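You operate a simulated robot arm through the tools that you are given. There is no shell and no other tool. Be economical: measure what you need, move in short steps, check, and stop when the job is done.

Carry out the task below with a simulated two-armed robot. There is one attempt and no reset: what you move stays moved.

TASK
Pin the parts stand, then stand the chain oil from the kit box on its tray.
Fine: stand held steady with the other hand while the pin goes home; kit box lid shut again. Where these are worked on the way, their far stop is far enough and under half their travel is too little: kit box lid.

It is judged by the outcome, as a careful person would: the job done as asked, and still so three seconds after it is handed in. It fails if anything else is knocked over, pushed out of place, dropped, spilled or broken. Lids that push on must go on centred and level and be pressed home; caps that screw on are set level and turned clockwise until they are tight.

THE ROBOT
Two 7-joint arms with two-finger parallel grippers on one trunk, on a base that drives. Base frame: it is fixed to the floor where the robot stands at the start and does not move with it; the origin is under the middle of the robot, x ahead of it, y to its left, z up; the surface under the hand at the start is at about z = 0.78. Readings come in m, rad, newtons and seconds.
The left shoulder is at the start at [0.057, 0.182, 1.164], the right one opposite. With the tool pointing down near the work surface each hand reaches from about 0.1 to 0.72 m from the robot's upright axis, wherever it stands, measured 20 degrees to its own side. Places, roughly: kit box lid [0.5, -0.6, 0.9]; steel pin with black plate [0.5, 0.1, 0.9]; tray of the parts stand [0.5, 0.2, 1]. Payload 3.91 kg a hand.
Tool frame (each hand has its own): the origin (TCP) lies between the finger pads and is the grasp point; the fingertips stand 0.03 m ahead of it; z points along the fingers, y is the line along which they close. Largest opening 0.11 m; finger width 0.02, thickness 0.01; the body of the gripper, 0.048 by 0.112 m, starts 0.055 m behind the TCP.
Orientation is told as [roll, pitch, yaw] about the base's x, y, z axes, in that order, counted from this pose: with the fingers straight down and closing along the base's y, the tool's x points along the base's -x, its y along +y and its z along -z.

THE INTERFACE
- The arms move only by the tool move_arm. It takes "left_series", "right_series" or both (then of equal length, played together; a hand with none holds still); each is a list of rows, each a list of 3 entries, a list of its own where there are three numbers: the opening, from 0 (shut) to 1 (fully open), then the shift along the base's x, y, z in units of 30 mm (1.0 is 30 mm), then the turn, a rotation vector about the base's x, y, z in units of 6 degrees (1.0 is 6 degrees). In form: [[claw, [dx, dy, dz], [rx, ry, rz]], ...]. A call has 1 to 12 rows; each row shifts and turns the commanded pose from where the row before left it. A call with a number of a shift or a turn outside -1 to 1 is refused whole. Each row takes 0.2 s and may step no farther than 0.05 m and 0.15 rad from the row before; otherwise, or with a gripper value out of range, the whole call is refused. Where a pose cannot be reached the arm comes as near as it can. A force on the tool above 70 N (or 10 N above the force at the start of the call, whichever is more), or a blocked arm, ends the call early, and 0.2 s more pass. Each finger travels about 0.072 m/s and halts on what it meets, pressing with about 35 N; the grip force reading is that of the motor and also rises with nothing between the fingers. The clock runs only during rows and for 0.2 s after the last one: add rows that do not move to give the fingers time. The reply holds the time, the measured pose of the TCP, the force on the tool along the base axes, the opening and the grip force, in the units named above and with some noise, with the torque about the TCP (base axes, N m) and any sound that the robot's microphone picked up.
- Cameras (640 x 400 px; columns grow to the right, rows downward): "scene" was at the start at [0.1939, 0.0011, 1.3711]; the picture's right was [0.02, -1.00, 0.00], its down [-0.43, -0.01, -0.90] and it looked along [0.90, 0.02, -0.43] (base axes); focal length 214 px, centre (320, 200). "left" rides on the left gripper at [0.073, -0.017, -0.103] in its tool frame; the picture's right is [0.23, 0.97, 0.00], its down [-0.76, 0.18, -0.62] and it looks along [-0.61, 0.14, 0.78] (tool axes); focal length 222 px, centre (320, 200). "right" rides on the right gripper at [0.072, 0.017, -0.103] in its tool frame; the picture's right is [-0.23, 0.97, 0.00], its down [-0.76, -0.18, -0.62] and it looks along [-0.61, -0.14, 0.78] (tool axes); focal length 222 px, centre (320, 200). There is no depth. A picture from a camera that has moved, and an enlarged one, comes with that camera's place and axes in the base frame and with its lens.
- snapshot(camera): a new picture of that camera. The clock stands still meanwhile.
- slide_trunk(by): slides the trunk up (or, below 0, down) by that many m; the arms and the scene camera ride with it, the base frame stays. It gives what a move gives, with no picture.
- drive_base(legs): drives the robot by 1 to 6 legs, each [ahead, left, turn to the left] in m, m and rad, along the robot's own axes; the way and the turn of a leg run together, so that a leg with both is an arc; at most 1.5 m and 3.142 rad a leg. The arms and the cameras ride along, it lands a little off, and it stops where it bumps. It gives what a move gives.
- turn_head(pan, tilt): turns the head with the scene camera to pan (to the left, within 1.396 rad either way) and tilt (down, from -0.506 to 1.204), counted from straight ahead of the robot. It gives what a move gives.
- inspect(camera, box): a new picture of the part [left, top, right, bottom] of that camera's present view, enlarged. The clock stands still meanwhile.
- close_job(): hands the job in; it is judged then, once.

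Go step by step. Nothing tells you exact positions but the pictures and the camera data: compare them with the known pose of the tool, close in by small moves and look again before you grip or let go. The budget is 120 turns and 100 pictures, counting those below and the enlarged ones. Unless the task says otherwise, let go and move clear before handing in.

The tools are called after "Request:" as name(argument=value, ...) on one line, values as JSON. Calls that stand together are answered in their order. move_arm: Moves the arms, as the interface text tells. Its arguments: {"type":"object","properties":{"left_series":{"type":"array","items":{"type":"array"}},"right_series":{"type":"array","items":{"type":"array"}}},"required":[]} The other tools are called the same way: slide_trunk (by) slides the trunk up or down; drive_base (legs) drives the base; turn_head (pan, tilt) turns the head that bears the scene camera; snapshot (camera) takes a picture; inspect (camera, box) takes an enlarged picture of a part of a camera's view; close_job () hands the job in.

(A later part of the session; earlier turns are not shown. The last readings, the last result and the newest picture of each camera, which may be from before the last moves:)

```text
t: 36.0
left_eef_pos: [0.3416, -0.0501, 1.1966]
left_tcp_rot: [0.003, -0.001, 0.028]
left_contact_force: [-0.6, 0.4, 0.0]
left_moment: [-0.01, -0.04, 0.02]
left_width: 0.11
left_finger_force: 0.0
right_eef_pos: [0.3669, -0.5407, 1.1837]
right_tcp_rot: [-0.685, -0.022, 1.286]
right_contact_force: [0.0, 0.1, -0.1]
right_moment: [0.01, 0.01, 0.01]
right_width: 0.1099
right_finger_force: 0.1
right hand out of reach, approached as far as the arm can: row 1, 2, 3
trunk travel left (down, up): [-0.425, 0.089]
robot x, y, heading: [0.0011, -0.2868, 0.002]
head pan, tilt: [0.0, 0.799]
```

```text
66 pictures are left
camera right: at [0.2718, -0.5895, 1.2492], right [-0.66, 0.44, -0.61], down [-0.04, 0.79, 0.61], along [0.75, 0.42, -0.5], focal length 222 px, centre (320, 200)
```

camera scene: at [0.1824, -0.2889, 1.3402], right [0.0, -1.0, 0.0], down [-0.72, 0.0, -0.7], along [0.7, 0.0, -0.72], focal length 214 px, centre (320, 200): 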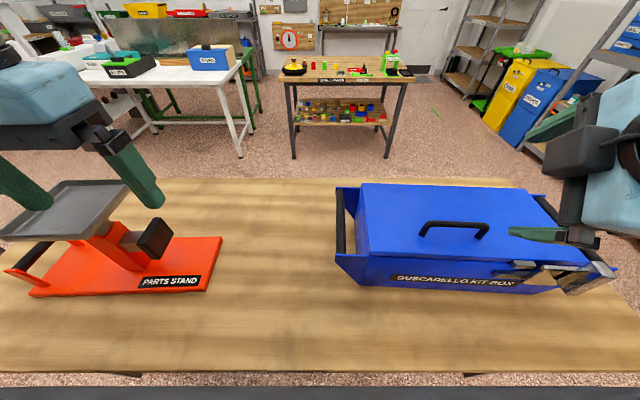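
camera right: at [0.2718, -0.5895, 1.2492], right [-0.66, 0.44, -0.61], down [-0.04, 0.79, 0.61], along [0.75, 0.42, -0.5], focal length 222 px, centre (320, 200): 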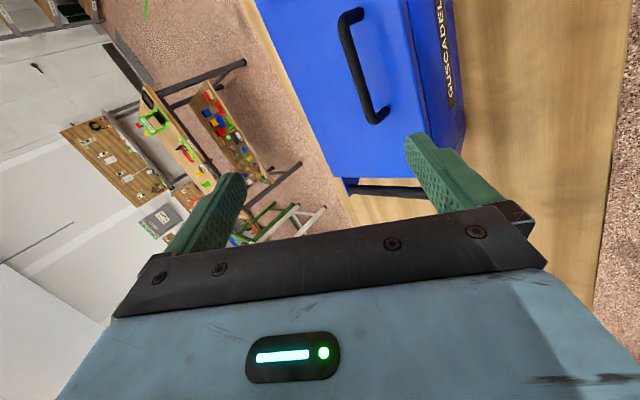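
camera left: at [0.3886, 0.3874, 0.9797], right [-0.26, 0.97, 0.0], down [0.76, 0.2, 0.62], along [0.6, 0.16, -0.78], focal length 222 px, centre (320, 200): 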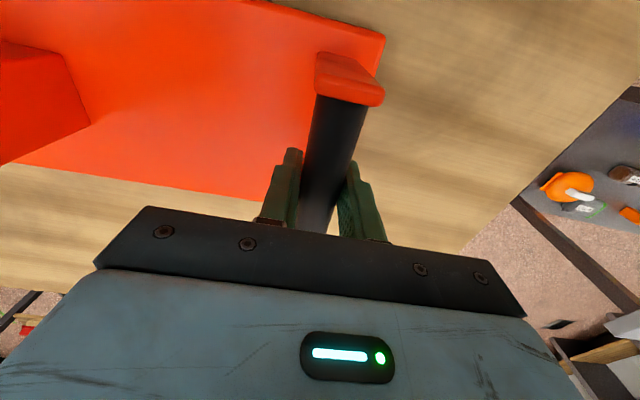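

The hand is nearly turned but too close to the body for the full orientation. I'll move it forward towards the pre-grasp point and re-read.

Request:
move_arm(right_series=[[1, [0.8, 0.7, 0], [0, 0, 0]], [1, [0.8, 0.7, 0], [0, 0, 0]], [1, [0.4, 0.7, -0.3], [0, 0, 0]], [1, [0, 0.5, -0.5], [0, 0, 0]], [1, [0, 0, 0], [0, 0, 0]]])

Request:
snapshot(camera="scene")

Request:
snapshot(camera="right")

```text
t: 37.2
left_eef_pos: [0.3407, -0.0505, 1.1981]
left_tcp_rot: [0.004, -0.002, 0.029]
left_contact_force: [1.2, -0.2, 0.8]
left_moment: [-0.01, -0.02, 0.0]
left_width: 0.11
left_finger_force: 0.1
right_eef_pos: [0.4294, -0.4648, 1.1594]
right_tcp_rot: [-0.685, -0.022, 1.284]
right_contact_force: [0.8, 0.9, 0.8]
right_moment: [-0.01, 0.0, 0.01]
right_width: 0.11
right_finger_force: 0.0
trunk travel left (down, up): [-0.425, 0.089]
robot x, y, heading: [0.0001, -0.2889, 0.001]
head pan, tilt: [0.0, 0.799]
```

```text
65 pictures are left
camera scene: at [0.1826, -0.2899, 1.3402], right [0.0, -1.0, 0.0], down [-0.72, 0.0, -0.7], along [0.7, 0.0, -0.72], focal length 214 px, centre (320, 200)
```

scene: 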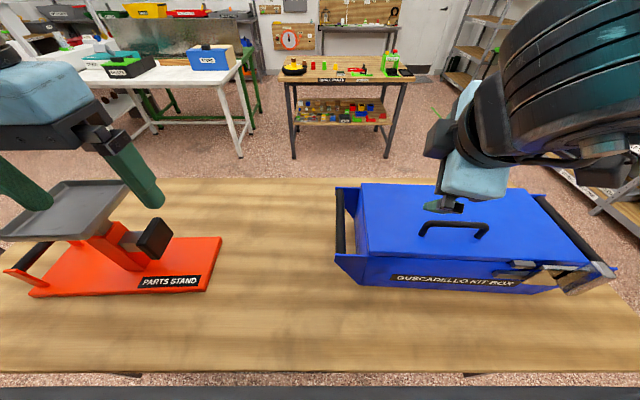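

```text
64 pictures are left
camera right: at [0.3335, -0.514, 1.2254], right [-0.66, 0.44, -0.61], down [-0.04, 0.79, 0.61], along [0.75, 0.42, -0.5], focal length 222 px, centre (320, 200)
```

right: 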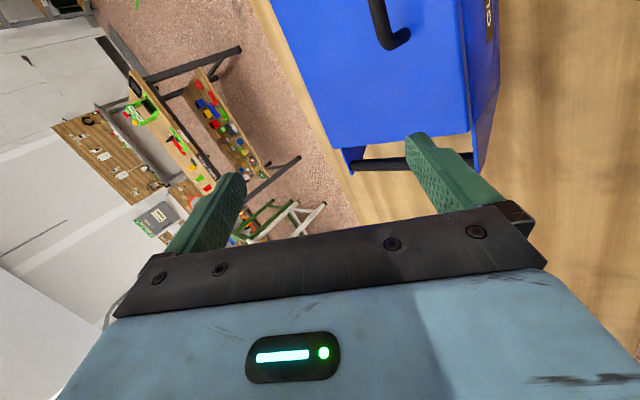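

I now know each command continues from the measured pose. I'll finish the small remaining turn while moving to a pre-grasp point in front of and above the handle at (0.395, -0.571, 1.04).

Request:
move_arm(right_series=[[1, [-0.2, -0.9, -0.3], [0, -0.25, 0.6]], [1, [-0.3, -0.9, -0.9], [0, -0.25, 0.6]], [1, [-0.3, -0.9, -1], [0, -0.25, 0.6]], [1, [-0.3, -0.8, -0.9], [0, -0.2, 0.5]], [1, [0, 0, -0.9], [0, 0, 0]], [1, [0, 0, 0], [0, 0, 0]]])

Request:
snapshot(camera="scene")

Request:
snapshot(camera="right")

```text
t: 38.6
left_eef_pos: [0.3398, -0.0511, 1.1974]
left_tcp_rot: [0.004, -0.002, 0.027]
left_contact_force: [0.1, -0.9, -0.3]
left_moment: [0.02, 0.0, 0.03]
left_width: 0.1099
left_finger_force: 0.1
right_eef_pos: [0.443, -0.5706, 1.0546]
right_tcp_rot: [-0.783, -0.039, 1.532]
right_contact_force: [0.2, 0.0, 0.2]
right_moment: [0.02, 0.03, -0.02]
right_width: 0.11
right_finger_force: 0.1
right hand out of reach, approached as far as the arm can: row 2, 3, 4, 5
trunk travel left (down, up): [-0.425, 0.089]
robot x, y, heading: [-0.0009, -0.2856, 0.002]
head pan, tilt: [0.0, 0.799]
```

```text
63 pictures are left
camera scene: at [0.1819, -0.2894, 1.3404], right [0.0, -1.0, 0.0], down [-0.72, 0.0, -0.7], along [0.7, 0.0, -0.72], focal length 214 px, centre (320, 200)
```

scene: 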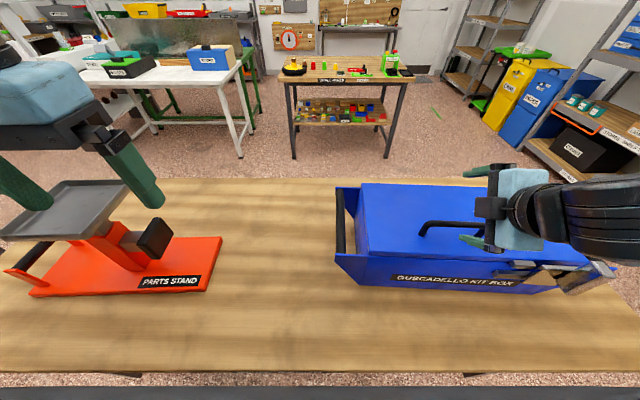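

```text
62 pictures are left
camera right: at [0.3575, -0.6421, 1.1103], right [-0.68, 0.28, -0.68], down [-0.28, 0.75, 0.6], along [0.68, 0.6, -0.43], focal length 222 px, centre (320, 200)
```

right: 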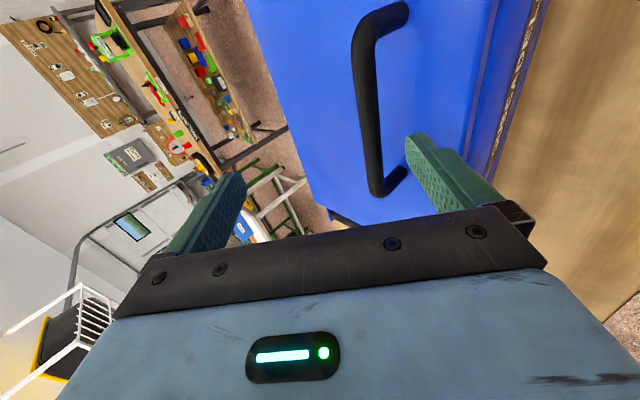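

The orientation is right, and the bar at about (0.458, -0.577, 0.98) is confirmed. I need more stretch, so I'll back the base up 0.12 m and then reach in.

Request:
drive_base(legs=[[-0.12, 0, 0]])

Request:
move_arm(right_series=[[1, [0.8, 0, 0], [0, 0, 0]], [1, [0.8, 0, 0], [0, 0, 0]], [1, [0.8, 0, 0], [0, 0, 0]], [1, [0, 0, 0], [0, 0, 0]]])

Request:
snapshot(camera="right")

Request:
snapshot(camera="scene")

```text
t: 39.8
left_eef_pos: [0.2254, -0.0497, 1.1972]
left_tcp_rot: [0.003, -0.002, 0.026]
left_contact_force: [-0.3, -0.6, 0.6]
left_moment: [0.03, -0.02, -0.03]
left_width: 0.1102
left_finger_force: 0.0
right_eef_pos: [0.3265, -0.5721, 1.0527]
right_tcp_rot: [-0.782, -0.038, 1.526]
right_contact_force: [-0.2, -0.2, -0.4]
right_moment: [-0.01, -0.01, -0.01]
right_width: 0.1098
right_finger_force: 0.0
trunk travel left (down, up): [-0.425, 0.089]
robot x, y, heading: [-0.1179, -0.2896, -0.003]
head pan, tilt: [0.0, 0.799]
```

```text
t: 40.8
left_eef_pos: [0.2241, -0.0516, 1.1968]
left_tcp_rot: [0.003, 0.0, 0.028]
left_contact_force: [-0.9, 0.0, 1.1]
left_moment: [-0.01, 0.0, 0.01]
left_width: 0.1099
left_finger_force: 0.0
right_eef_pos: [0.3992, -0.5731, 1.0533]
right_tcp_rot: [-0.783, -0.038, 1.523]
right_contact_force: [0.2, -0.5, 0.5]
right_moment: [0.05, 0.01, 0.02]
right_width: 0.1098
right_finger_force: 0.0
trunk travel left (down, up): [-0.425, 0.089]
robot x, y, heading: [-0.1204, -0.2857, -0.001]
head pan, tilt: [0.0, 0.799]
```

```text
61 pictures are left
camera right: at [0.3119, -0.6439, 1.1104], right [-0.68, 0.28, -0.68], down [-0.28, 0.75, 0.6], along [0.68, 0.59, -0.43], focal length 222 px, centre (320, 200)
```

right: 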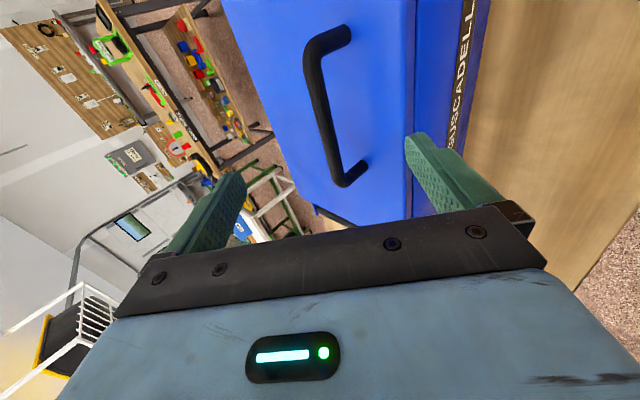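

```text
60 pictures are left
camera scene: at [0.0652, -0.2899, 1.3403], right [0.0, -1.0, 0.0], down [-0.72, 0.0, -0.7], along [0.7, 0.0, -0.72], focal length 214 px, centre (320, 200)
```

scene: 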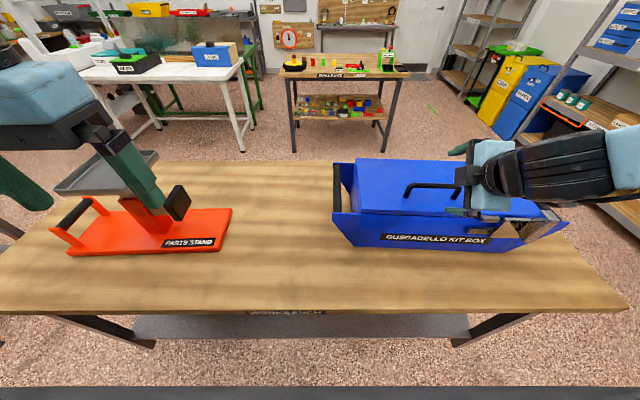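

I'll half-close the fingers so the lower one clears the lid, then move most of the way in and check.

Request:
move_arm(right_series=[[0.4, [0, 0, 0], [0, 0, 0]], [0.4, [0.45, -0.1, -0.55], [0, 0, 0]], [0.4, [0.45, -0.1, -0.55], [0, 0, 0]], [0.4, [0.4, -0.1, -0.5], [0, 0, 0]], [0.4, [0, 0, 0], [0, 0, 0]]])

Request:
snapshot(camera="right")

Request:
inspect(camera="scene", box=[320, 130, 580, 270])

```text
t: 42.0
left_eef_pos: [0.2259, -0.0518, 1.1962]
left_tcp_rot: [0.003, 0.0, 0.028]
left_contact_force: [-0.2, 0.5, -0.6]
left_moment: [-0.01, -0.01, 0.01]
left_width: 0.1097
left_finger_force: 0.1
right_eef_pos: [0.4386, -0.5799, 1.0037]
right_tcp_rot: [-0.786, -0.039, 1.526]
right_contact_force: [-0.4, 0.3, -0.5]
right_moment: [0.0, -0.03, 0.05]
right_width: 0.044
right_finger_force: 0.2
trunk travel left (down, up): [-0.425, 0.089]
robot x, y, heading: [-0.1165, -0.2876, -0.005]
head pan, tilt: [0.0, 0.799]
```

```text
59 pictures are left
camera right: at [0.351, -0.651, 1.0611], right [-0.68, 0.28, -0.68], down [-0.28, 0.75, 0.6], along [0.68, 0.59, -0.43], focal length 222 px, centre (320, 200)
```

right: 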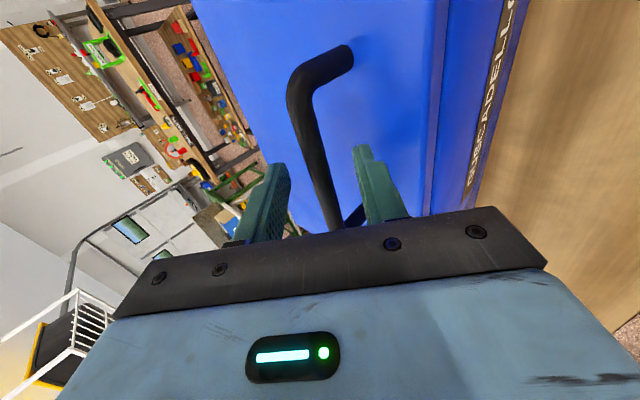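

```text
2.46 times, centred on (450, 200) of scene
camera zoom: at [0.0652, -0.2897, 1.3403], right [0.0, -1.0, 0.0], down [-0.72, 0.0, -0.7], along [0.7, 0.0, -0.72], focal length 528 px, centre (0, 200)
```

zoom: 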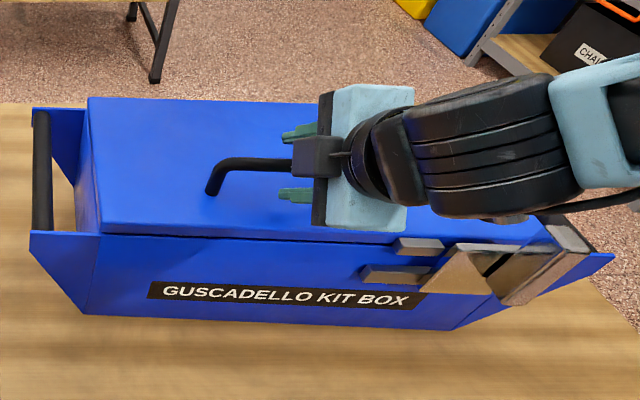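

The bar passes between the fingers. I'll go in the last 2 cm and close.

Request:
move_arm(right_series=[[0.4, [0.3, 0, -0.35], [0, 0, 0]], [0.4, [0.25, 0, -0.3], [0, 0, 0]], [0.4, [0, 0, 0], [0, 0, 0]], [0, [0, 0, 0], [0, 0, 0]], [0, [0, 0, 0], [0, 0, 0]], [0, [0, 0, 0], [0, 0, 0]]])

Request:
snapshot(camera="right")

```text
t: 43.4
left_eef_pos: [0.2244, -0.0494, 1.1963]
left_tcp_rot: [0.003, -0.003, 0.027]
left_contact_force: [-0.5, 0.3, -0.3]
left_moment: [0.05, 0.04, -0.03]
left_width: 0.1101
left_finger_force: 0.1
right_eef_pos: [0.4569, -0.5789, 0.9919]
right_tcp_rot: [-0.796, -0.037, 1.526]
right_contact_force: [16.2, -1.7, 35.4]
right_moment: [-0.47, -0.14, -0.2]
right_width: 0.0132
right_finger_force: 35.1
trunk travel left (down, up): [-0.425, 0.089]
robot x, y, heading: [-0.1179, -0.2884, -0.001]
head pan, tilt: [0.0, 0.799]
```

```text
57 pictures are left
camera right: at [0.3691, -0.6504, 1.0473], right [-0.67, 0.28, -0.69], down [-0.29, 0.75, 0.59], along [0.69, 0.59, -0.42], focal length 222 px, centre (320, 200)
```

right: 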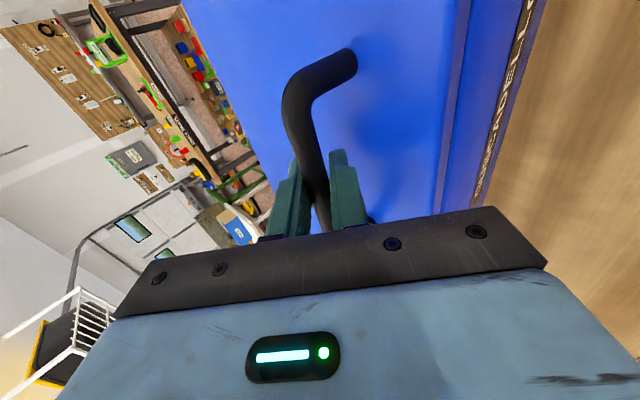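

The bar is held. I'll try a small lift to see whether the lid moves freely.

Request:
move_arm(right_series=[[0, [0, 0, 0.3], [0, 0, 0]], [0, [0.1, 0, 0.4], [0, 0, 0]], [0, [0.2, 0, 0.4], [0, 0, 0]], [0, [0, 0, 0], [0, 0, 0]]])

Request:
snapshot(camera="scene")

```text
t: 44.4
left_eef_pos: [0.2256, -0.0512, 1.1968]
left_tcp_rot: [0.003, 0.0, 0.025]
left_contact_force: [0.2, 0.8, 0.1]
left_moment: [0.01, 0.03, -0.01]
left_width: 0.1099
left_finger_force: 0.1
right_eef_pos: [0.4624, -0.5815, 1.0174]
right_tcp_rot: [-0.779, -0.038, 1.528]
right_contact_force: [-3.8, -0.5, -2.6]
right_moment: [-0.19, 0.25, 0.05]
right_width: 0.0138
right_finger_force: 34.4
trunk travel left (down, up): [-0.425, 0.089]
robot x, y, heading: [-0.1171, -0.2874, -0.003]
head pan, tilt: [0.0, 0.799]
```

```text
56 pictures are left
camera scene: at [0.0653, -0.2898, 1.3402], right [0.0, -1.0, 0.0], down [-0.72, 0.0, -0.7], along [0.7, 0.0, -0.72], focal length 214 px, centre (320, 200)
```

scene: 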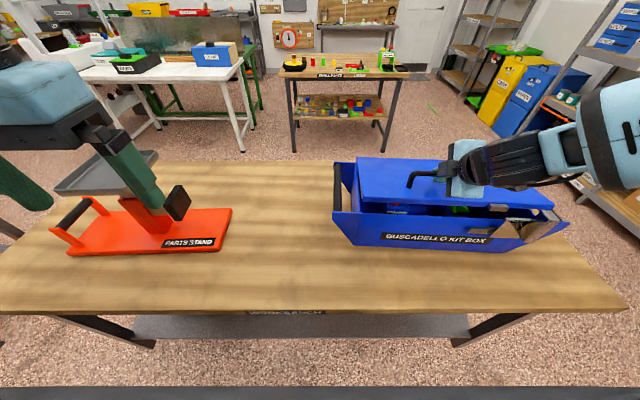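

The lid swings free with little force, so the latch isn't engaged. I'll follow the arc around the rear hinge.

Request:
move_arm(right_series=[[0, [0.37, 0, 0.62], [0, 0, 0]], [0, [0.44, 0, 0.57], [0, 0, 0]], [0, [0.5, 0, 0.53], [0, 0, 0]], [0, [0.55, 0, 0.47], [0, 0, 0]], [0, [0.59, 0, 0.41], [0, 0, 0]], [0, [0.63, 0, 0.35], [0, 0, 0]], [0, [0, 0, 0], [0, 0, 0]]])

Request:
snapshot(camera="scene")

```text
t: 46.0
left_eef_pos: [0.2242, -0.05, 1.1971]
left_tcp_rot: [0.003, -0.003, 0.025]
left_contact_force: [-0.7, -0.7, -0.5]
left_moment: [0.01, -0.02, -0.01]
left_width: 0.1102
left_finger_force: 0.0
right_eef_pos: [0.4905, -0.5803, 1.0432]
right_tcp_rot: [-0.794, -0.041, 1.529]
right_contact_force: [-4.4, 2.2, 3.7]
right_moment: [0.32, -0.04, 0.24]
right_width: 0.0134
right_finger_force: 34.4
right hand out of reach, approached as far as the arm can: row 2, 3, 4, 5, 6
trunk travel left (down, up): [-0.425, 0.089]
robot x, y, heading: [-0.1163, -0.2892, -0.005]
head pan, tilt: [0.0, 0.799]
```

```text
55 pictures are left
camera scene: at [0.0645, -0.2891, 1.3404], right [0.0, -1.0, 0.0], down [-0.72, 0.0, -0.7], along [0.7, 0.0, -0.72], focal length 214 px, centre (320, 200)
```

scene: 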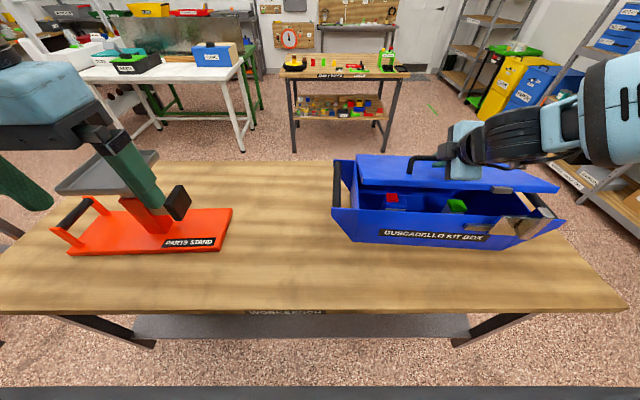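

The lid is about 17° open and this wrist pose has hit its limit. I'll let the hand turn with the lid (about +y) as it continues and see whether that frees the reach.

Request:
move_arm(right_series=[[0, [0.2, 0, 0.2], [0, 1, 0]], [0, [0.3, 0, 0.35], [0, 1, 0]], [0, [0.3, 0, 0.35], [0, 1, 0]], [0, [0, 0, 0], [0, 0, 0]]])

```text
t: 46.8
left_eef_pos: [0.2199, -0.051, 1.1973]
left_tcp_rot: [0.001, -0.004, 0.025]
left_contact_force: [1.5, -0.7, 0.1]
left_moment: [0.0, -0.03, -0.01]
left_width: 0.1098
left_finger_force: 0.1
right_eef_pos: [0.4088, -0.5694, 0.9841]
right_tcp_rot: [-0.583, -0.033, 1.511]
right_contact_force: [-21.1, 2.4, 38.8]
right_moment: [-0.76, 0.63, -1.31]
right_width: 0.014
right_finger_force: 35.3
right hand out of reach, approached as far as the arm can: row 1, 2, 3
trunk travel left (down, up): [-0.425, 0.089]
robot x, y, heading: [-0.1134, -0.2926, -0.006]
head pan, tilt: [0.0, 0.799]
stopped in row 3 (right hand): the force on the tool passed its limit at 122 N (the readings are from after the stop); the commanded pose is now the measured one
```

That pushed the hand backwards with high force, so I'll check the state at once.

Request:
snapshot(camera="scene")

Request:
snapshot(camera="right")

```text
54 pictures are left
camera scene: at [0.0599, -0.2887, 1.341], right [0.0, -1.0, 0.0], down [-0.71, 0.0, -0.7], along [0.7, 0.0, -0.71], focal length 214 px, centre (320, 200)
```

scene: 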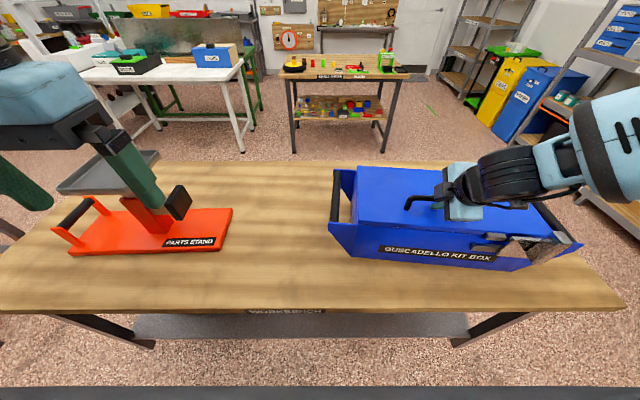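

```text
53 pictures are left
camera right: at [0.3345, -0.6403, 1.0571], right [-0.8, 0.29, -0.53], down [-0.15, 0.75, 0.64], along [0.59, 0.59, -0.55], focal length 222 px, centre (320, 200)
```

right: 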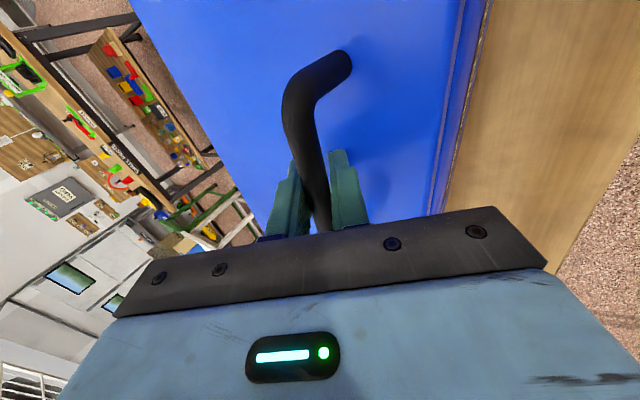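

The lid shut and the box was dragged about 4 cm towards me. I'll ease the load and push the box back in +x while holding the handle.

Request:
move_arm(right_series=[[0, [0.2, 0, 0.15], [0, 0, 0]], [0, [0.2, 0, 0], [0, 0, 0]], [0, [0.2, 0, 0], [0, 0, 0]], [0, [0.2, 0, 0], [0, 0, 0]]])

Request:
snapshot(camera="scene")

```text
t: 47.6
left_eef_pos: [0.2233, -0.0514, 1.1971]
left_tcp_rot: [0.002, -0.001, 0.025]
left_contact_force: [0.7, 0.3, 0.9]
left_moment: [0.02, 0.05, 0.0]
left_width: 0.1099
left_finger_force: 0.1
right_eef_pos: [0.4222, -0.5701, 0.984]
right_tcp_rot: [-0.6, -0.034, 1.509]
right_contact_force: [-15.0, 4.3, 39.0]
right_moment: [-1.38, 0.52, -0.98]
right_width: 0.0134
right_finger_force: 35.0
right hand out of reach, approached as far as the arm can: row 1, 2, 3, 4
trunk travel left (down, up): [-0.425, 0.089]
robot x, y, heading: [-0.1176, -0.2916, -0.006]
head pan, tilt: [0.0, 0.799]
stopped in row 4 (right hand): the force on the tool passed its limit at 74 N (the readings are from after the stop); the commanded pose is now the measured one
```

```text
52 pictures are left
camera scene: at [0.0625, -0.2894, 1.3404], right [-0.01, -1.0, 0.0], down [-0.72, 0.0, -0.7], along [0.7, 0.0, -0.72], focal length 214 px, centre (320, 200)
```

scene: 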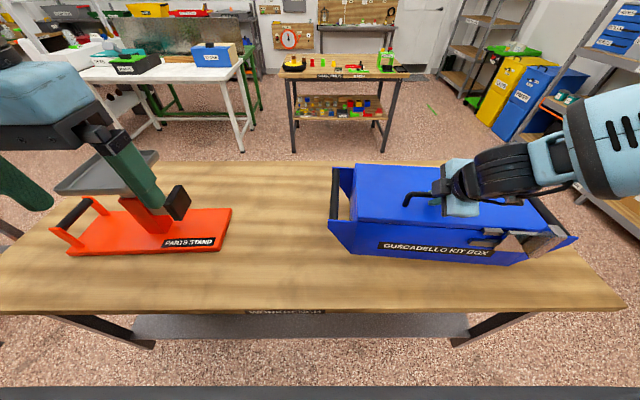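

The arm is at its limit here. I'll let go, back out along the tool axis, return the hand to a plain vertical pose, and then set the box right from its front.

Request:
move_arm(right_series=[[0.4, [0, 0, 0], [0, 0, 0]], [0.4, [0, 0, 0], [0, 0, 0]], [0.4, [-0.4, 0, 0.6], [0, 0, 0]], [0.4, [-0.4, 0, 0.7], [0, 0, 0]], [0.4, [-0.5, 0, 0.8], [0, 0, 0]], [0.4, [-0.3, -0.3, 0.8], [0, 0, -1]], [0.4, [0, -0.5, 0.5], [0.35, 0.35, -0.9]], [0.4, [0, -0.5, 0.3], [0.4, 0.4, -0.95]], [0.4, [0, -0.5, 0], [0.4, 0.4, -0.95]], [0.4, [0, -0.5, 0], [0.4, 0.4, -0.95]]])

Request:
snapshot(camera="scene")

```text
t: 49.9
left_eef_pos: [0.225, -0.0515, 1.1967]
left_tcp_rot: [0.004, 0.001, 0.024]
left_contact_force: [0.2, 0.7, -0.6]
left_moment: [-0.02, 0.0, 0.02]
left_width: 0.1099
left_finger_force: 0.1
right_eef_pos: [0.3501, -0.6293, 1.0421]
right_tcp_rot: [-0.493, -0.107, 1.138]
right_contact_force: [-0.1, -0.2, 1.0]
right_moment: [0.04, -0.02, 0.0]
right_width: 0.0437
right_finger_force: 0.1
right hand out of reach, approached as far as the arm can: row 4, 5, 7, 8, 9, 10
trunk travel left (down, up): [-0.425, 0.089]
robot x, y, heading: [-0.1182, -0.29, -0.005]
head pan, tilt: [0.0, 0.799]
```

```text
51 pictures are left
camera scene: at [0.0659, -0.2899, 1.3402], right [0.0, -1.0, 0.0], down [-0.72, 0.0, -0.7], along [0.7, 0.0, -0.72], focal length 214 px, centre (320, 200)
```

scene: 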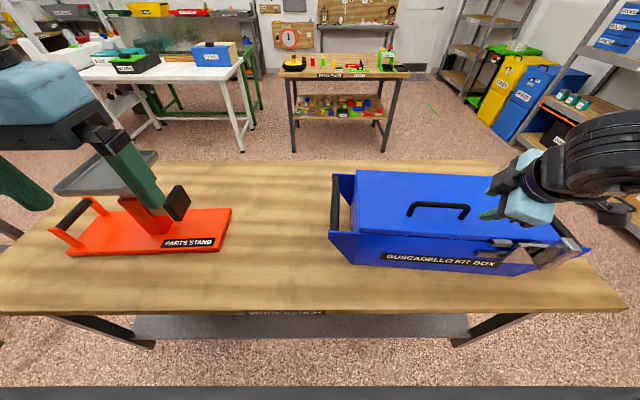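

The hand is free. I'll finish unwinding its orientation while raising it.

Request:
move_arm(right_series=[[0.4, [0, -0.5, 0.4], [0.342, 0.339, -0.988]], [0.4, [0, -0.4, 0.4], [0.342, 0.339, -0.988]], [0.4, [0, -0.2, 0.4], [0.342, 0.339, -0.988]], [0.4, [0, 0, 0.4], [0.342, 0.339, -0.988]], [0.4, [0, 0, 0.4], [0.342, 0.339, -0.988]], [0.4, [0, 0, 0], [0.342, 0.339, -0.988]], [0.4, [0, 0, 0], [0.342, 0.339, -0.988]], [0.4, [0, 0, 0], [0.342, 0.339, -0.988]], [0.4, [0, 0, 0], [0.342, 0.339, -0.988]], [0.4, [0, 0, 0], [0.342, 0.339, -0.988]], [0, [0, 0, 0], [0.171, 0.17, -0.494]]])

Request:
inspect(camera="scene", box=[310, 130, 610, 300])

```text
t: 52.2
left_eef_pos: [0.2253, -0.052, 1.1974]
left_tcp_rot: [0.004, 0.001, 0.023]
left_contact_force: [0.1, -0.4, -0.2]
left_moment: [-0.01, -0.01, 0.01]
left_width: 0.11
left_finger_force: 0.0
right_eef_pos: [0.3381, -0.6878, 1.0707]
right_tcp_rot: [-0.106, -0.034, 0.078]
right_contact_force: [-0.4, 0.3, 0.4]
right_moment: [0.0, 0.02, 0.01]
right_width: 0.0
right_finger_force: 11.5
right hand out of reach, approached as far as the arm can: row 1, 2, 3
trunk travel left (down, up): [-0.425, 0.089]
robot x, y, heading: [-0.1183, -0.2899, -0.006]
head pan, tilt: [0.0, 0.799]
```

```text
2.13 times, centred on (460, 215) of scene
camera zoom: at [0.0658, -0.2903, 1.3402], right [0.0, -1.0, 0.0], down [-0.72, 0.0, -0.7], along [0.7, 0.0, -0.72], focal length 458 px, centre (21, 168)
```

zoom: 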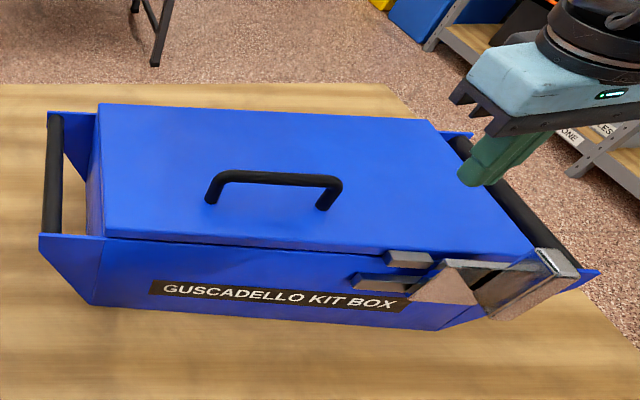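

The box's front edge now sits 5–7 cm nearer, with about 2° of twist. I'll straighten the right hand, lower it in front of the box as a closed fist, and push the box back.

Request:
move_arm(right_series=[[0, [-0.9, 0, 0], [0.5, 0.15, -0.4]], [0, [-0.9, 0.3, 0], [0.5, 0.15, -0.4]], [0, [-0.9, 0.3, -0.5], [0, 0, 0]], [0, [-0.3, 0.3, -0.9], [0, 0, 0]], [0, [0, 0, -1], [0, 0, 0]], [0, [0, 0, -1], [0, 0, 0]], [0, [0, 0, -1], [0, 0, 0]], [0, [0, 0, -1], [0, 0, 0]], [0, [0, 0, -1], [0, 0, 0]], [0, [0, 0, -1], [0, 0, 0]], [0, [0, 0, -0.6], [0, 0, 0]], [0, [0, 0, 0], [0, 0, 0]]])

Request:
snapshot(camera="scene")

```text
t: 54.9
left_eef_pos: [0.2257, -0.0505, 1.197]
left_tcp_rot: [0.003, -0.001, 0.024]
left_contact_force: [0.2, -0.3, -0.1]
left_moment: [-0.01, -0.02, 0.02]
left_width: 0.1099
left_finger_force: 0.0
right_eef_pos: [0.2488, -0.6632, 0.8284]
right_tcp_rot: [0.001, -0.007, -0.009]
right_contact_force: [-1.0, 0.8, 0.3]
right_moment: [-0.04, -0.01, -0.05]
right_width: 0.0001
right_finger_force: 35.1
trunk travel left (down, up): [-0.425, 0.089]
robot x, y, heading: [-0.1169, -0.2877, -0.004]
head pan, tilt: [0.0, 0.799]
```

```text
49 pictures are left
camera scene: at [0.0656, -0.2902, 1.3403], right [0.0, -1.0, 0.0], down [-0.72, 0.0, -0.7], along [0.7, 0.0, -0.72], focal length 214 px, centre (320, 200)
```

scene: 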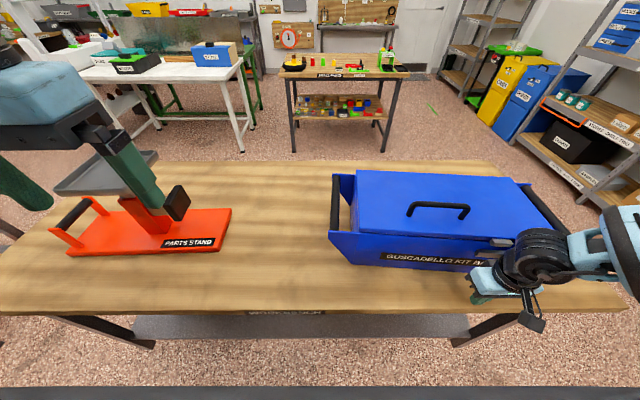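

The fist is in front of the box. I'll push forward in steps.

Request:
move_arm(right_series=[[0, [0.8, 0, 0], [0, 0, 0]], [0, [0.8, 0, 0], [0, 0, 0]], [0, [0.5, 0, 0], [0, 0, 0]], [0, [0.4, 0, 0], [0, 0, 0]], [0, [0.4, 0, 0], [0, 0, 0]], [0, [0.4, 0, 0], [0, 0, 0]], [0, [0.4, 0, 0], [0, 0, 0]], [0, [0, 0, 0], [0, 0, 0]]])

Request:
inspect(camera="scene", box=[310, 130, 610, 300])

```text
t: 56.6
left_eef_pos: [0.224, -0.0523, 1.1978]
left_tcp_rot: [0.004, -0.003, 0.023]
left_contact_force: [0.0, -0.3, -0.5]
left_moment: [-0.01, 0.01, 0.0]
left_width: 0.1101
left_finger_force: 0.0
right_eef_pos: [0.3586, -0.6608, 0.8315]
right_tcp_rot: [0.002, -0.01, -0.007]
right_contact_force: [-4.0, 0.5, 0.9]
right_moment: [0.08, -0.31, 0.01]
right_width: 0.0
right_finger_force: 35.3
trunk travel left (down, up): [-0.425, 0.089]
robot x, y, heading: [-0.115, -0.2899, -0.003]
head pan, tilt: [0.0, 0.799]
```

```text
2.13 times, centred on (460, 215) of scene
camera zoom: at [0.0652, -0.2903, 1.3403], right [0.0, -1.0, 0.0], down [-0.72, 0.0, -0.7], along [0.7, 0.0, -0.72], focal length 458 px, centre (21, 168)
```

zoom: 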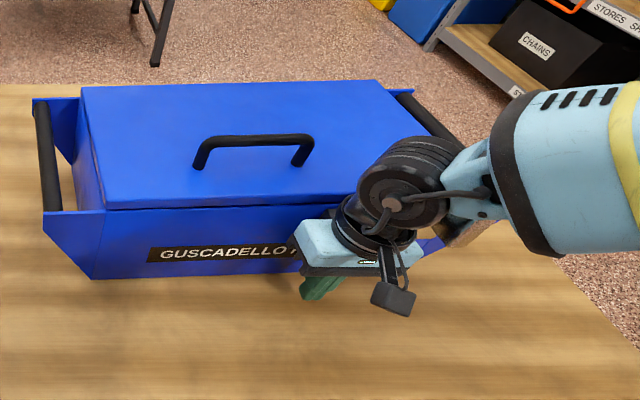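

The right side went slightly too far and the left side still lacks about 2 cm. I'll back off and push near the left end.

Request:
move_arm(right_series=[[0, [-0.8, 0, 0], [0, 0, 0]], [0, [-0.8, 0.5, 0], [0, 0, 0]], [0, [0, 1, 0], [0, 0, 0]], [0, [0, 1, 0], [0, 0, 0]], [0, [0, 1, 0], [0, 0, 0]], [0, [0, 1, 0], [0, 0, 0]], [0, [0, 1, 0], [0, 0, 0]], [0, [0, 1, 0], [0, 0, 0]], [0, [0, 0, 0], [0, 0, 0]]])

Request:
snapshot(camera="scene")

```text
t: 58.6
left_eef_pos: [0.2252, -0.0524, 1.1968]
left_tcp_rot: [0.004, 0.002, 0.024]
left_contact_force: [-0.3, -0.1, 0.6]
left_moment: [0.02, 0.01, 0.0]
left_width: 0.11
left_finger_force: 0.1
right_eef_pos: [0.3096, -0.4657, 0.8331]
right_tcp_rot: [0.001, -0.007, -0.008]
right_contact_force: [-0.9, 0.1, 0.0]
right_moment: [0.02, -0.01, 0.02]
right_width: 0.0001
right_finger_force: 35.2
trunk travel left (down, up): [-0.425, 0.089]
robot x, y, heading: [-0.1167, -0.2867, -0.007]
head pan, tilt: [0.0, 0.799]
```

```text
47 pictures are left
camera scene: at [0.0656, -0.2905, 1.3403], right [0.0, -1.0, 0.0], down [-0.72, 0.0, -0.7], along [0.7, 0.0, -0.72], focal length 214 px, centre (320, 200)
```

scene: 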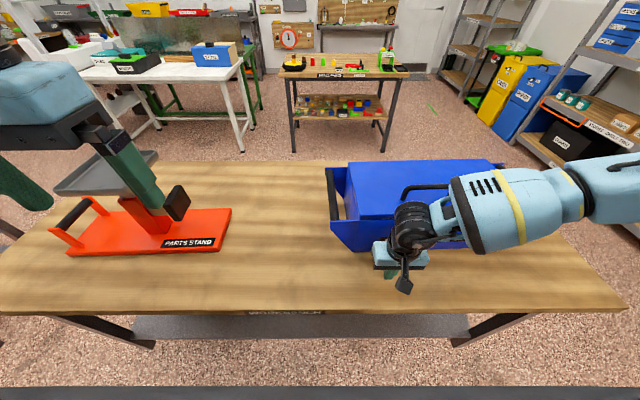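

I'll push gently to about x = 0.358 and re-measure.

Request:
move_arm(right_series=[[0, [0.7, 0, 0], [0, 0, 0]], [0, [0.4, 0, 0], [0, 0, 0]], [0, [0.3, 0, 0], [0, 0, 0]], [0, [0.2, 0, 0], [0, 0, 0]], [0, [0, 0, 0], [0, 0, 0]]])

Request:
snapshot(camera="scene")

```text
t: 59.9
left_eef_pos: [0.225, -0.0511, 1.1968]
left_tcp_rot: [0.005, -0.002, 0.025]
left_contact_force: [0.8, 0.0, -0.6]
left_moment: [-0.02, -0.02, -0.02]
left_width: 0.1097
left_finger_force: 0.0
right_eef_pos: [0.3584, -0.4666, 0.8315]
right_tcp_rot: [-0.002, -0.009, -0.009]
right_contact_force: [-5.7, 0.2, 1.6]
right_moment: [-0.02, -0.36, 0.08]
right_width: 0.0
right_finger_force: 35.0
trunk travel left (down, up): [-0.425, 0.089]
robot x, y, heading: [-0.1168, -0.2869, -0.003]
head pan, tilt: [0.0, 0.799]
```

```text
46 pictures are left
camera scene: at [0.065, -0.2902, 1.3403], right [0.0, -1.0, 0.0], down [-0.72, 0.0, -0.7], along [0.7, 0.0, -0.72], focal length 214 px, centre (320, 200)
```

scene: 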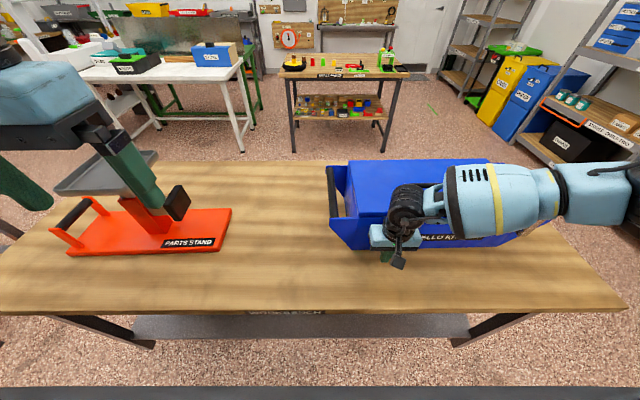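

It made contact and moved the box. I'll back off and up, then measure the box again.

Request:
move_arm(right_series=[[0, [-0.9, 0, 0], [0, 0, 0]], [0, [-0.9, 0, 0], [0, 0, 0]], [0, [-0.9, -0.5, 0.5], [0, 0, 0]], [0, [0, -1, 1], [0, 0, 0]], [0, [0, -1, 1], [0, 0, 0]], [0, [0, -1, 1], [0, 0, 0]], [0, [0, -1, 1], [0, 0, 0]], [0, [0, -1, 1], [0, 0, 0]], [0, [0, -1, 1], [0, 0, 0]], [0, [0, -1, 1], [0, 0, 0]], [0, [0, -1, 1], [0, 0, 0]], [0, [0, -1, 0.5], [0, 0, 0]]])

Request:
inspect(camera="scene", box=[310, 130, 610, 300])

```text
t: 62.5
left_eef_pos: [0.2254, -0.0529, 1.1979]
left_tcp_rot: [0.003, 0.001, 0.024]
left_contact_force: [0.3, 0.3, -0.5]
left_moment: [-0.02, 0.01, -0.01]
left_width: 0.11
left_finger_force: 0.0
right_eef_pos: [0.2779, -0.7556, 1.101]
right_tcp_rot: [0.003, -0.005, -0.007]
right_contact_force: [-0.3, 0.0, 0.9]
right_moment: [0.02, -0.03, 0.01]
right_width: 0.0
right_finger_force: 35.6
trunk travel left (down, up): [-0.425, 0.089]
robot x, y, heading: [-0.1208, -0.2868, -0.009]
head pan, tilt: [0.0, 0.799]
```

```text
2.13 times, centred on (460, 215) of scene
camera zoom: at [0.0657, -0.2908, 1.3402], right [0.0, -1.0, 0.0], down [-0.72, 0.0, -0.7], along [0.7, 0.0, -0.72], focal length 458 px, centre (21, 168)
```

zoom: 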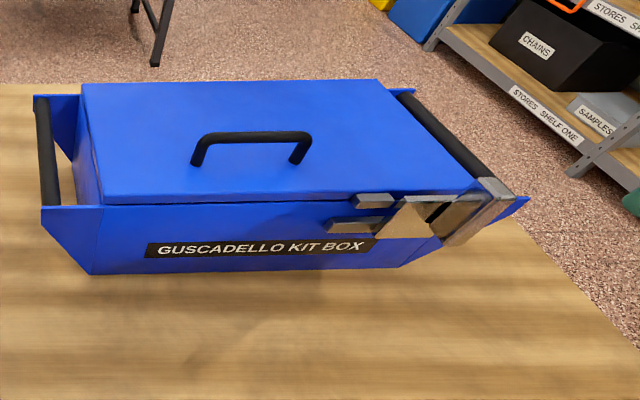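

The box is back within 1–2 cm of its old place. I'll now re-plan the lid: a vertical hand yawed the other way (-90°) may have more reach, so I'll test that in free space above the handle.

Request:
move_arm(right_series=[[0, [0.4, 0.5, 0.2], [0, 0, -1]], [0, [0.4, 0.5, 0.2], [0, 0, -1]], [0, [0.4, 0.5, 0], [0, 0, -1]], [0, [0.4, 0.5, 0], [0, 0, -1]], [0, [0.4, 0.5, 0], [0, 0, -1]], [0, [0.4, 0.5, 0], [0, 0, -1]], [0, [0.4, 0.5, 0], [0, 0, -1]], [0, [0.4, 0.5, 0], [0, 0, -1]], [0, [0.4, 0.5, 0], [0, 0, -1]], [0, [0.4, 0.5, 0], [0, 0, -1]], [0, [0.4, 0.5, 0], [0, 0, -1]], [0, [0.4, 0.5, 0], [0, 0, -1]]])

Request:
move_arm(right_series=[[0.4, [0.3, 0.2, 0], [0, 0, -1]], [0.4, [0.3, 0, 0], [0, 0, -1]], [0.4, [0.3, 0, 0], [0, 0, -1]], [0.4, [0, 0, 0], [0, 0, 0]]])

Request:
snapshot(camera="scene")

```text
t: 65.0
left_eef_pos: [0.2253, -0.0533, 1.1971]
left_tcp_rot: [0.003, 0.001, 0.023]
left_contact_force: [0.3, -1.0, -1.0]
left_moment: [0.02, 0.0, 0.0]
left_width: 0.11
left_finger_force: 0.1
right_eef_pos: [0.421, -0.5714, 1.1128]
right_tcp_rot: [0.0, -0.006, -1.268]
right_contact_force: [-0.6, -0.3, -0.6]
right_moment: [-0.02, 0.03, 0.0]
right_width: 0.0
right_finger_force: 35.0
trunk travel left (down, up): [-0.425, 0.089]
robot x, y, heading: [-0.118, -0.2923, -0.004]
head pan, tilt: [0.0, 0.799]
```

```text
t: 66.0
left_eef_pos: [0.225, -0.0527, 1.1972]
left_tcp_rot: [0.004, 0.001, 0.026]
left_contact_force: [0.2, 0.5, 0.0]
left_moment: [0.01, 0.02, 0.02]
left_width: 0.1102
left_finger_force: 0.1
right_eef_pos: [0.4458, -0.5644, 1.1143]
right_tcp_rot: [0.001, -0.007, -1.583]
right_contact_force: [-0.2, -0.8, -0.1]
right_moment: [0.0, 0.0, 0.01]
right_width: 0.044
right_finger_force: 0.1
trunk travel left (down, up): [-0.425, 0.089]
robot x, y, heading: [-0.1181, -0.2909, -0.003]
head pan, tilt: [0.0, 0.799]
```

```text
44 pictures are left
camera scene: at [0.0657, -0.2902, 1.3402], right [0.0, -1.0, 0.0], down [-0.72, 0.0, -0.7], along [0.7, 0.0, -0.72], focal length 214 px, centre (320, 200)
```

scene: 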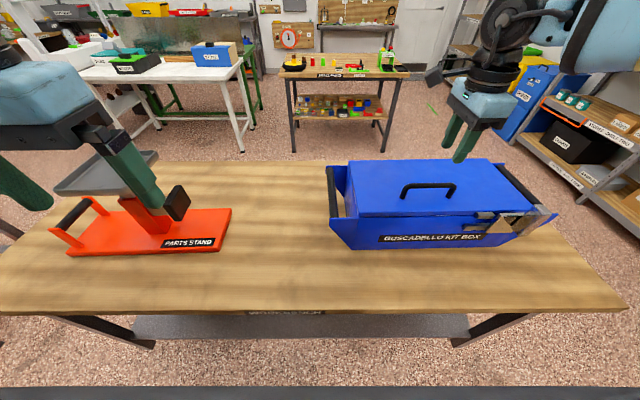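

Yaw -90° works without reach trouble. I'll drive forward 0.1 m and dry-run the far end of the lid arc in the air before gripping.

Request:
drive_base(legs=[[0.1, 0, 0]])

Request:
move_arm(right_series=[[0.4, [0.5, 0, 0.5], [0, 0, 0]], [0.4, [0.8, 0, 0], [0, 0, 0]], [0.4, [0.8, 0, 0], [0, 0, 0]], [0.4, [0.8, 0, 0], [0, 0, 0]], [0.4, [0, 0, 0], [0, 0, 0]]])

Request:
move_arm(right_series=[[0.4, [-0.9, 0, 0], [0, -0.9, 0]], [0.4, [-0.9, 0, 0], [0, -0.9, 0]], [0.4, [-0.9, 0, 0], [0, -0.9, 0]], [0.4, [-0.9, 0, 0], [0, -0.9, 0]], [0.4, [-0.9, 0, -0.3], [0, -0.4, 0]], [0.4, [-0.9, 0, -0.3], [0, 0, 0]], [0.4, [-0.5, 0, -0.5], [0, 0, 0]], [0.4, [0, 0, -0.8], [0, 0, 0]], [0.4, [0, 0, 0], [0, 0, 0]]])

Request:
snapshot(camera="right")

Request:
snapshot(camera="scene")

```text
t: 67.2
left_eef_pos: [0.3292, -0.0518, 1.1963]
left_tcp_rot: [0.004, -0.002, 0.02]
left_contact_force: [-0.1, -0.6, 1.0]
left_moment: [-0.01, 0.01, 0.02]
left_width: 0.11
left_finger_force: 0.1
right_eef_pos: [0.5475, -0.5667, 1.1136]
right_tcp_rot: [0.001, -0.008, -1.581]
right_contact_force: [0.0, -0.4, -0.4]
right_moment: [-0.02, 0.01, 0.01]
right_width: 0.044
right_finger_force: 0.1
trunk travel left (down, up): [-0.425, 0.089]
robot x, y, heading: [-0.0149, -0.2901, -0.006]
head pan, tilt: [0.0, 0.799]
```

```text
t: 68.4
left_eef_pos: [0.3291, -0.0543, 1.1976]
left_tcp_rot: [0.003, -0.002, 0.02]
left_contact_force: [0.3, -0.1, -0.5]
left_moment: [0.01, -0.01, -0.02]
left_width: 0.1101
left_finger_force: 0.1
right_eef_pos: [0.5887, -0.568, 1.1286]
right_tcp_rot: [0.001, -0.008, -1.583]
right_contact_force: [-0.7, 0.6, 0.0]
right_moment: [0.0, 0.01, 0.02]
right_width: 0.0442
right_finger_force: 0.1
right hand out of reach, approached as far as the arm can: row 3, 4
trunk travel left (down, up): [-0.425, 0.089]
robot x, y, heading: [-0.0154, -0.2869, -0.008]
head pan, tilt: [0.0, 0.799]
```

```text
t: 70.4
left_eef_pos: [0.3275, -0.0537, 1.1976]
left_tcp_rot: [0.003, 0.0, 0.02]
left_contact_force: [0.4, 0.0, -0.4]
left_moment: [0.0, 0.03, 0.02]
left_width: 0.1099
left_finger_force: 0.0
right_eef_pos: [0.4098, -0.5688, 1.0728]
right_tcp_rot: [0.421, -0.002, -1.584]
right_contact_force: [0.1, 0.4, -0.3]
right_moment: [-0.02, 0.01, -0.01]
right_width: 0.0438
right_finger_force: 0.1
trunk travel left (down, up): [-0.425, 0.089]
robot x, y, heading: [-0.0144, -0.2876, -0.006]
head pan, tilt: [0.0, 0.799]
```

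```text
43 pictures are left
camera right: at [0.3842, -0.4953, 1.1729], right [0.89, -0.24, 0.4], down [-0.43, -0.76, 0.5], along [0.18, -0.61, -0.77], focal length 222 px, centre (320, 200)
```

right: 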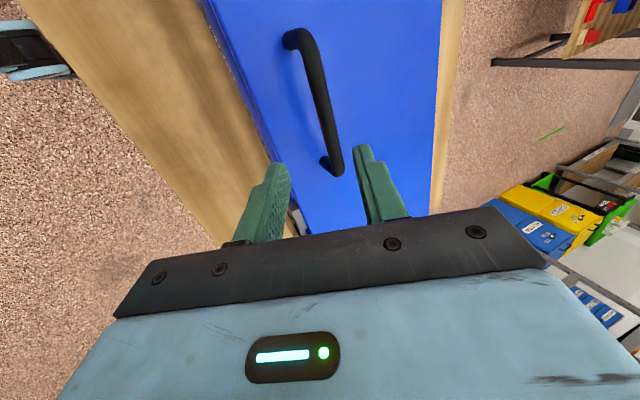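

```text
42 pictures are left
camera scene: at [0.1676, -0.2914, 1.3403], right [-0.01, -1.0, 0.0], down [-0.72, 0.01, -0.7], along [0.7, -0.01, -0.72], focal length 214 px, centre (320, 200)
```

scene: 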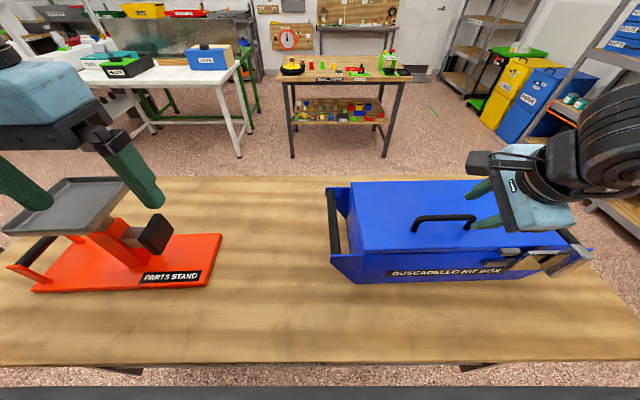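

The tilted vertical pose works well here. I'll raise the trunk 8 cm for high reach, then bring the hand down onto the bar at about (0.46, -0.557, 0.98).

Request:
slide_trunk(by=0.08)

Request:
move_arm(right_series=[[0.4, [0.4, 0.3, -0.6], [0, 0, 0]], [0.4, [0.3, 0.1, -0.9], [0, 0, 0]], [0.4, [0.3, 0, -0.9], [0, 0, 0]], [0.4, [0.2, 0, -0.9], [0, 0, 0]], [0.4, [0.2, 0, -0.9], [0, 0, 0]], [0.4, [0, 0, 0], [0, 0, 0]]])

Request:
snapshot(camera="right")

```text
t: 71.6
left_eef_pos: [0.3297, -0.0528, 1.2756]
left_tcp_rot: [0.003, 0.001, 0.021]
left_contact_force: [0.6, -0.3, -0.1]
left_moment: [0.0, 0.02, -0.01]
left_width: 0.1099
left_finger_force: 0.0
right_eef_pos: [0.4088, -0.5679, 1.1502]
right_tcp_rot: [0.418, -0.001, -1.584]
right_contact_force: [-0.1, -0.5, 0.4]
right_moment: [0.03, 0.0, -0.01]
right_width: 0.0439
right_finger_force: 0.2
trunk travel left (down, up): [-0.505, 0.009]
robot x, y, heading: [-0.0135, -0.2885, -0.004]
head pan, tilt: [0.0, 0.799]
```

```text
t: 73.0
left_eef_pos: [0.3287, -0.0524, 1.2769]
left_tcp_rot: [0.003, 0.0, 0.021]
left_contact_force: [0.1, 0.0, 0.1]
left_moment: [0.01, -0.01, 0.02]
left_width: 0.1103
left_finger_force: 0.0
right_eef_pos: [0.452, -0.555, 1.0271]
right_tcp_rot: [0.42, -0.002, -1.586]
right_contact_force: [0.0, 0.6, 0.0]
right_moment: [-0.03, 0.01, 0.03]
right_width: 0.044
right_finger_force: 0.2
trunk travel left (down, up): [-0.505, 0.009]
robot x, y, heading: [-0.0141, -0.2902, -0.007]
head pan, tilt: [0.0, 0.799]
```

```text
41 pictures are left
camera right: at [0.4282, -0.4839, 1.1263], right [0.89, -0.24, 0.4], down [-0.43, -0.76, 0.5], along [0.18, -0.61, -0.77], focal length 222 px, centre (320, 200)
```

right: 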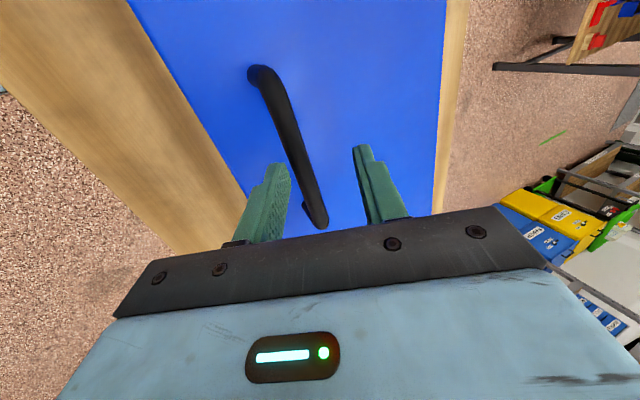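

The bar sits between the fingers. I'll lower the last bit and close.

Request:
move_arm(right_series=[[0.4, [0.05, 0, -0.6], [0, 0, 0]], [0.4, [0.05, 0, -0.5], [0, 0, 0]], [0.4, [0, 0, 0], [0, 0, 0]], [0, [0, 0, 0], [0, 0, 0]], [0, [0, 0, 0], [0, 0, 0]], [0, [0, 0, 0], [0, 0, 0]]])

Request:
snapshot(camera="right")

```text
t: 74.4
left_eef_pos: [0.328, -0.054, 1.2768]
left_tcp_rot: [0.003, -0.003, 0.02]
left_contact_force: [0.4, -0.5, -0.3]
left_moment: [-0.01, -0.02, 0.05]
left_width: 0.1101
left_finger_force: 0.1
right_eef_pos: [0.4533, -0.556, 0.9915]
right_tcp_rot: [0.422, -0.001, -1.585]
right_contact_force: [-3.4, 1.5, 0.1]
right_moment: [-0.39, 0.0, 0.57]
right_width: 0.0134
right_finger_force: 34.8
trunk travel left (down, up): [-0.505, 0.009]
robot x, y, heading: [-0.0146, -0.2894, -0.006]
head pan, tilt: [0.0, 0.799]
```

```text
40 pictures are left
camera right: at [0.4295, -0.4835, 1.0918], right [0.89, -0.24, 0.4], down [-0.43, -0.76, 0.5], along [0.18, -0.61, -0.77], focal length 222 px, centre (320, 200)
```

right: 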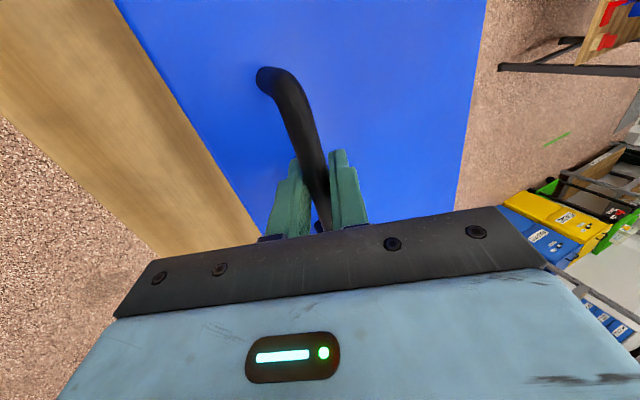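

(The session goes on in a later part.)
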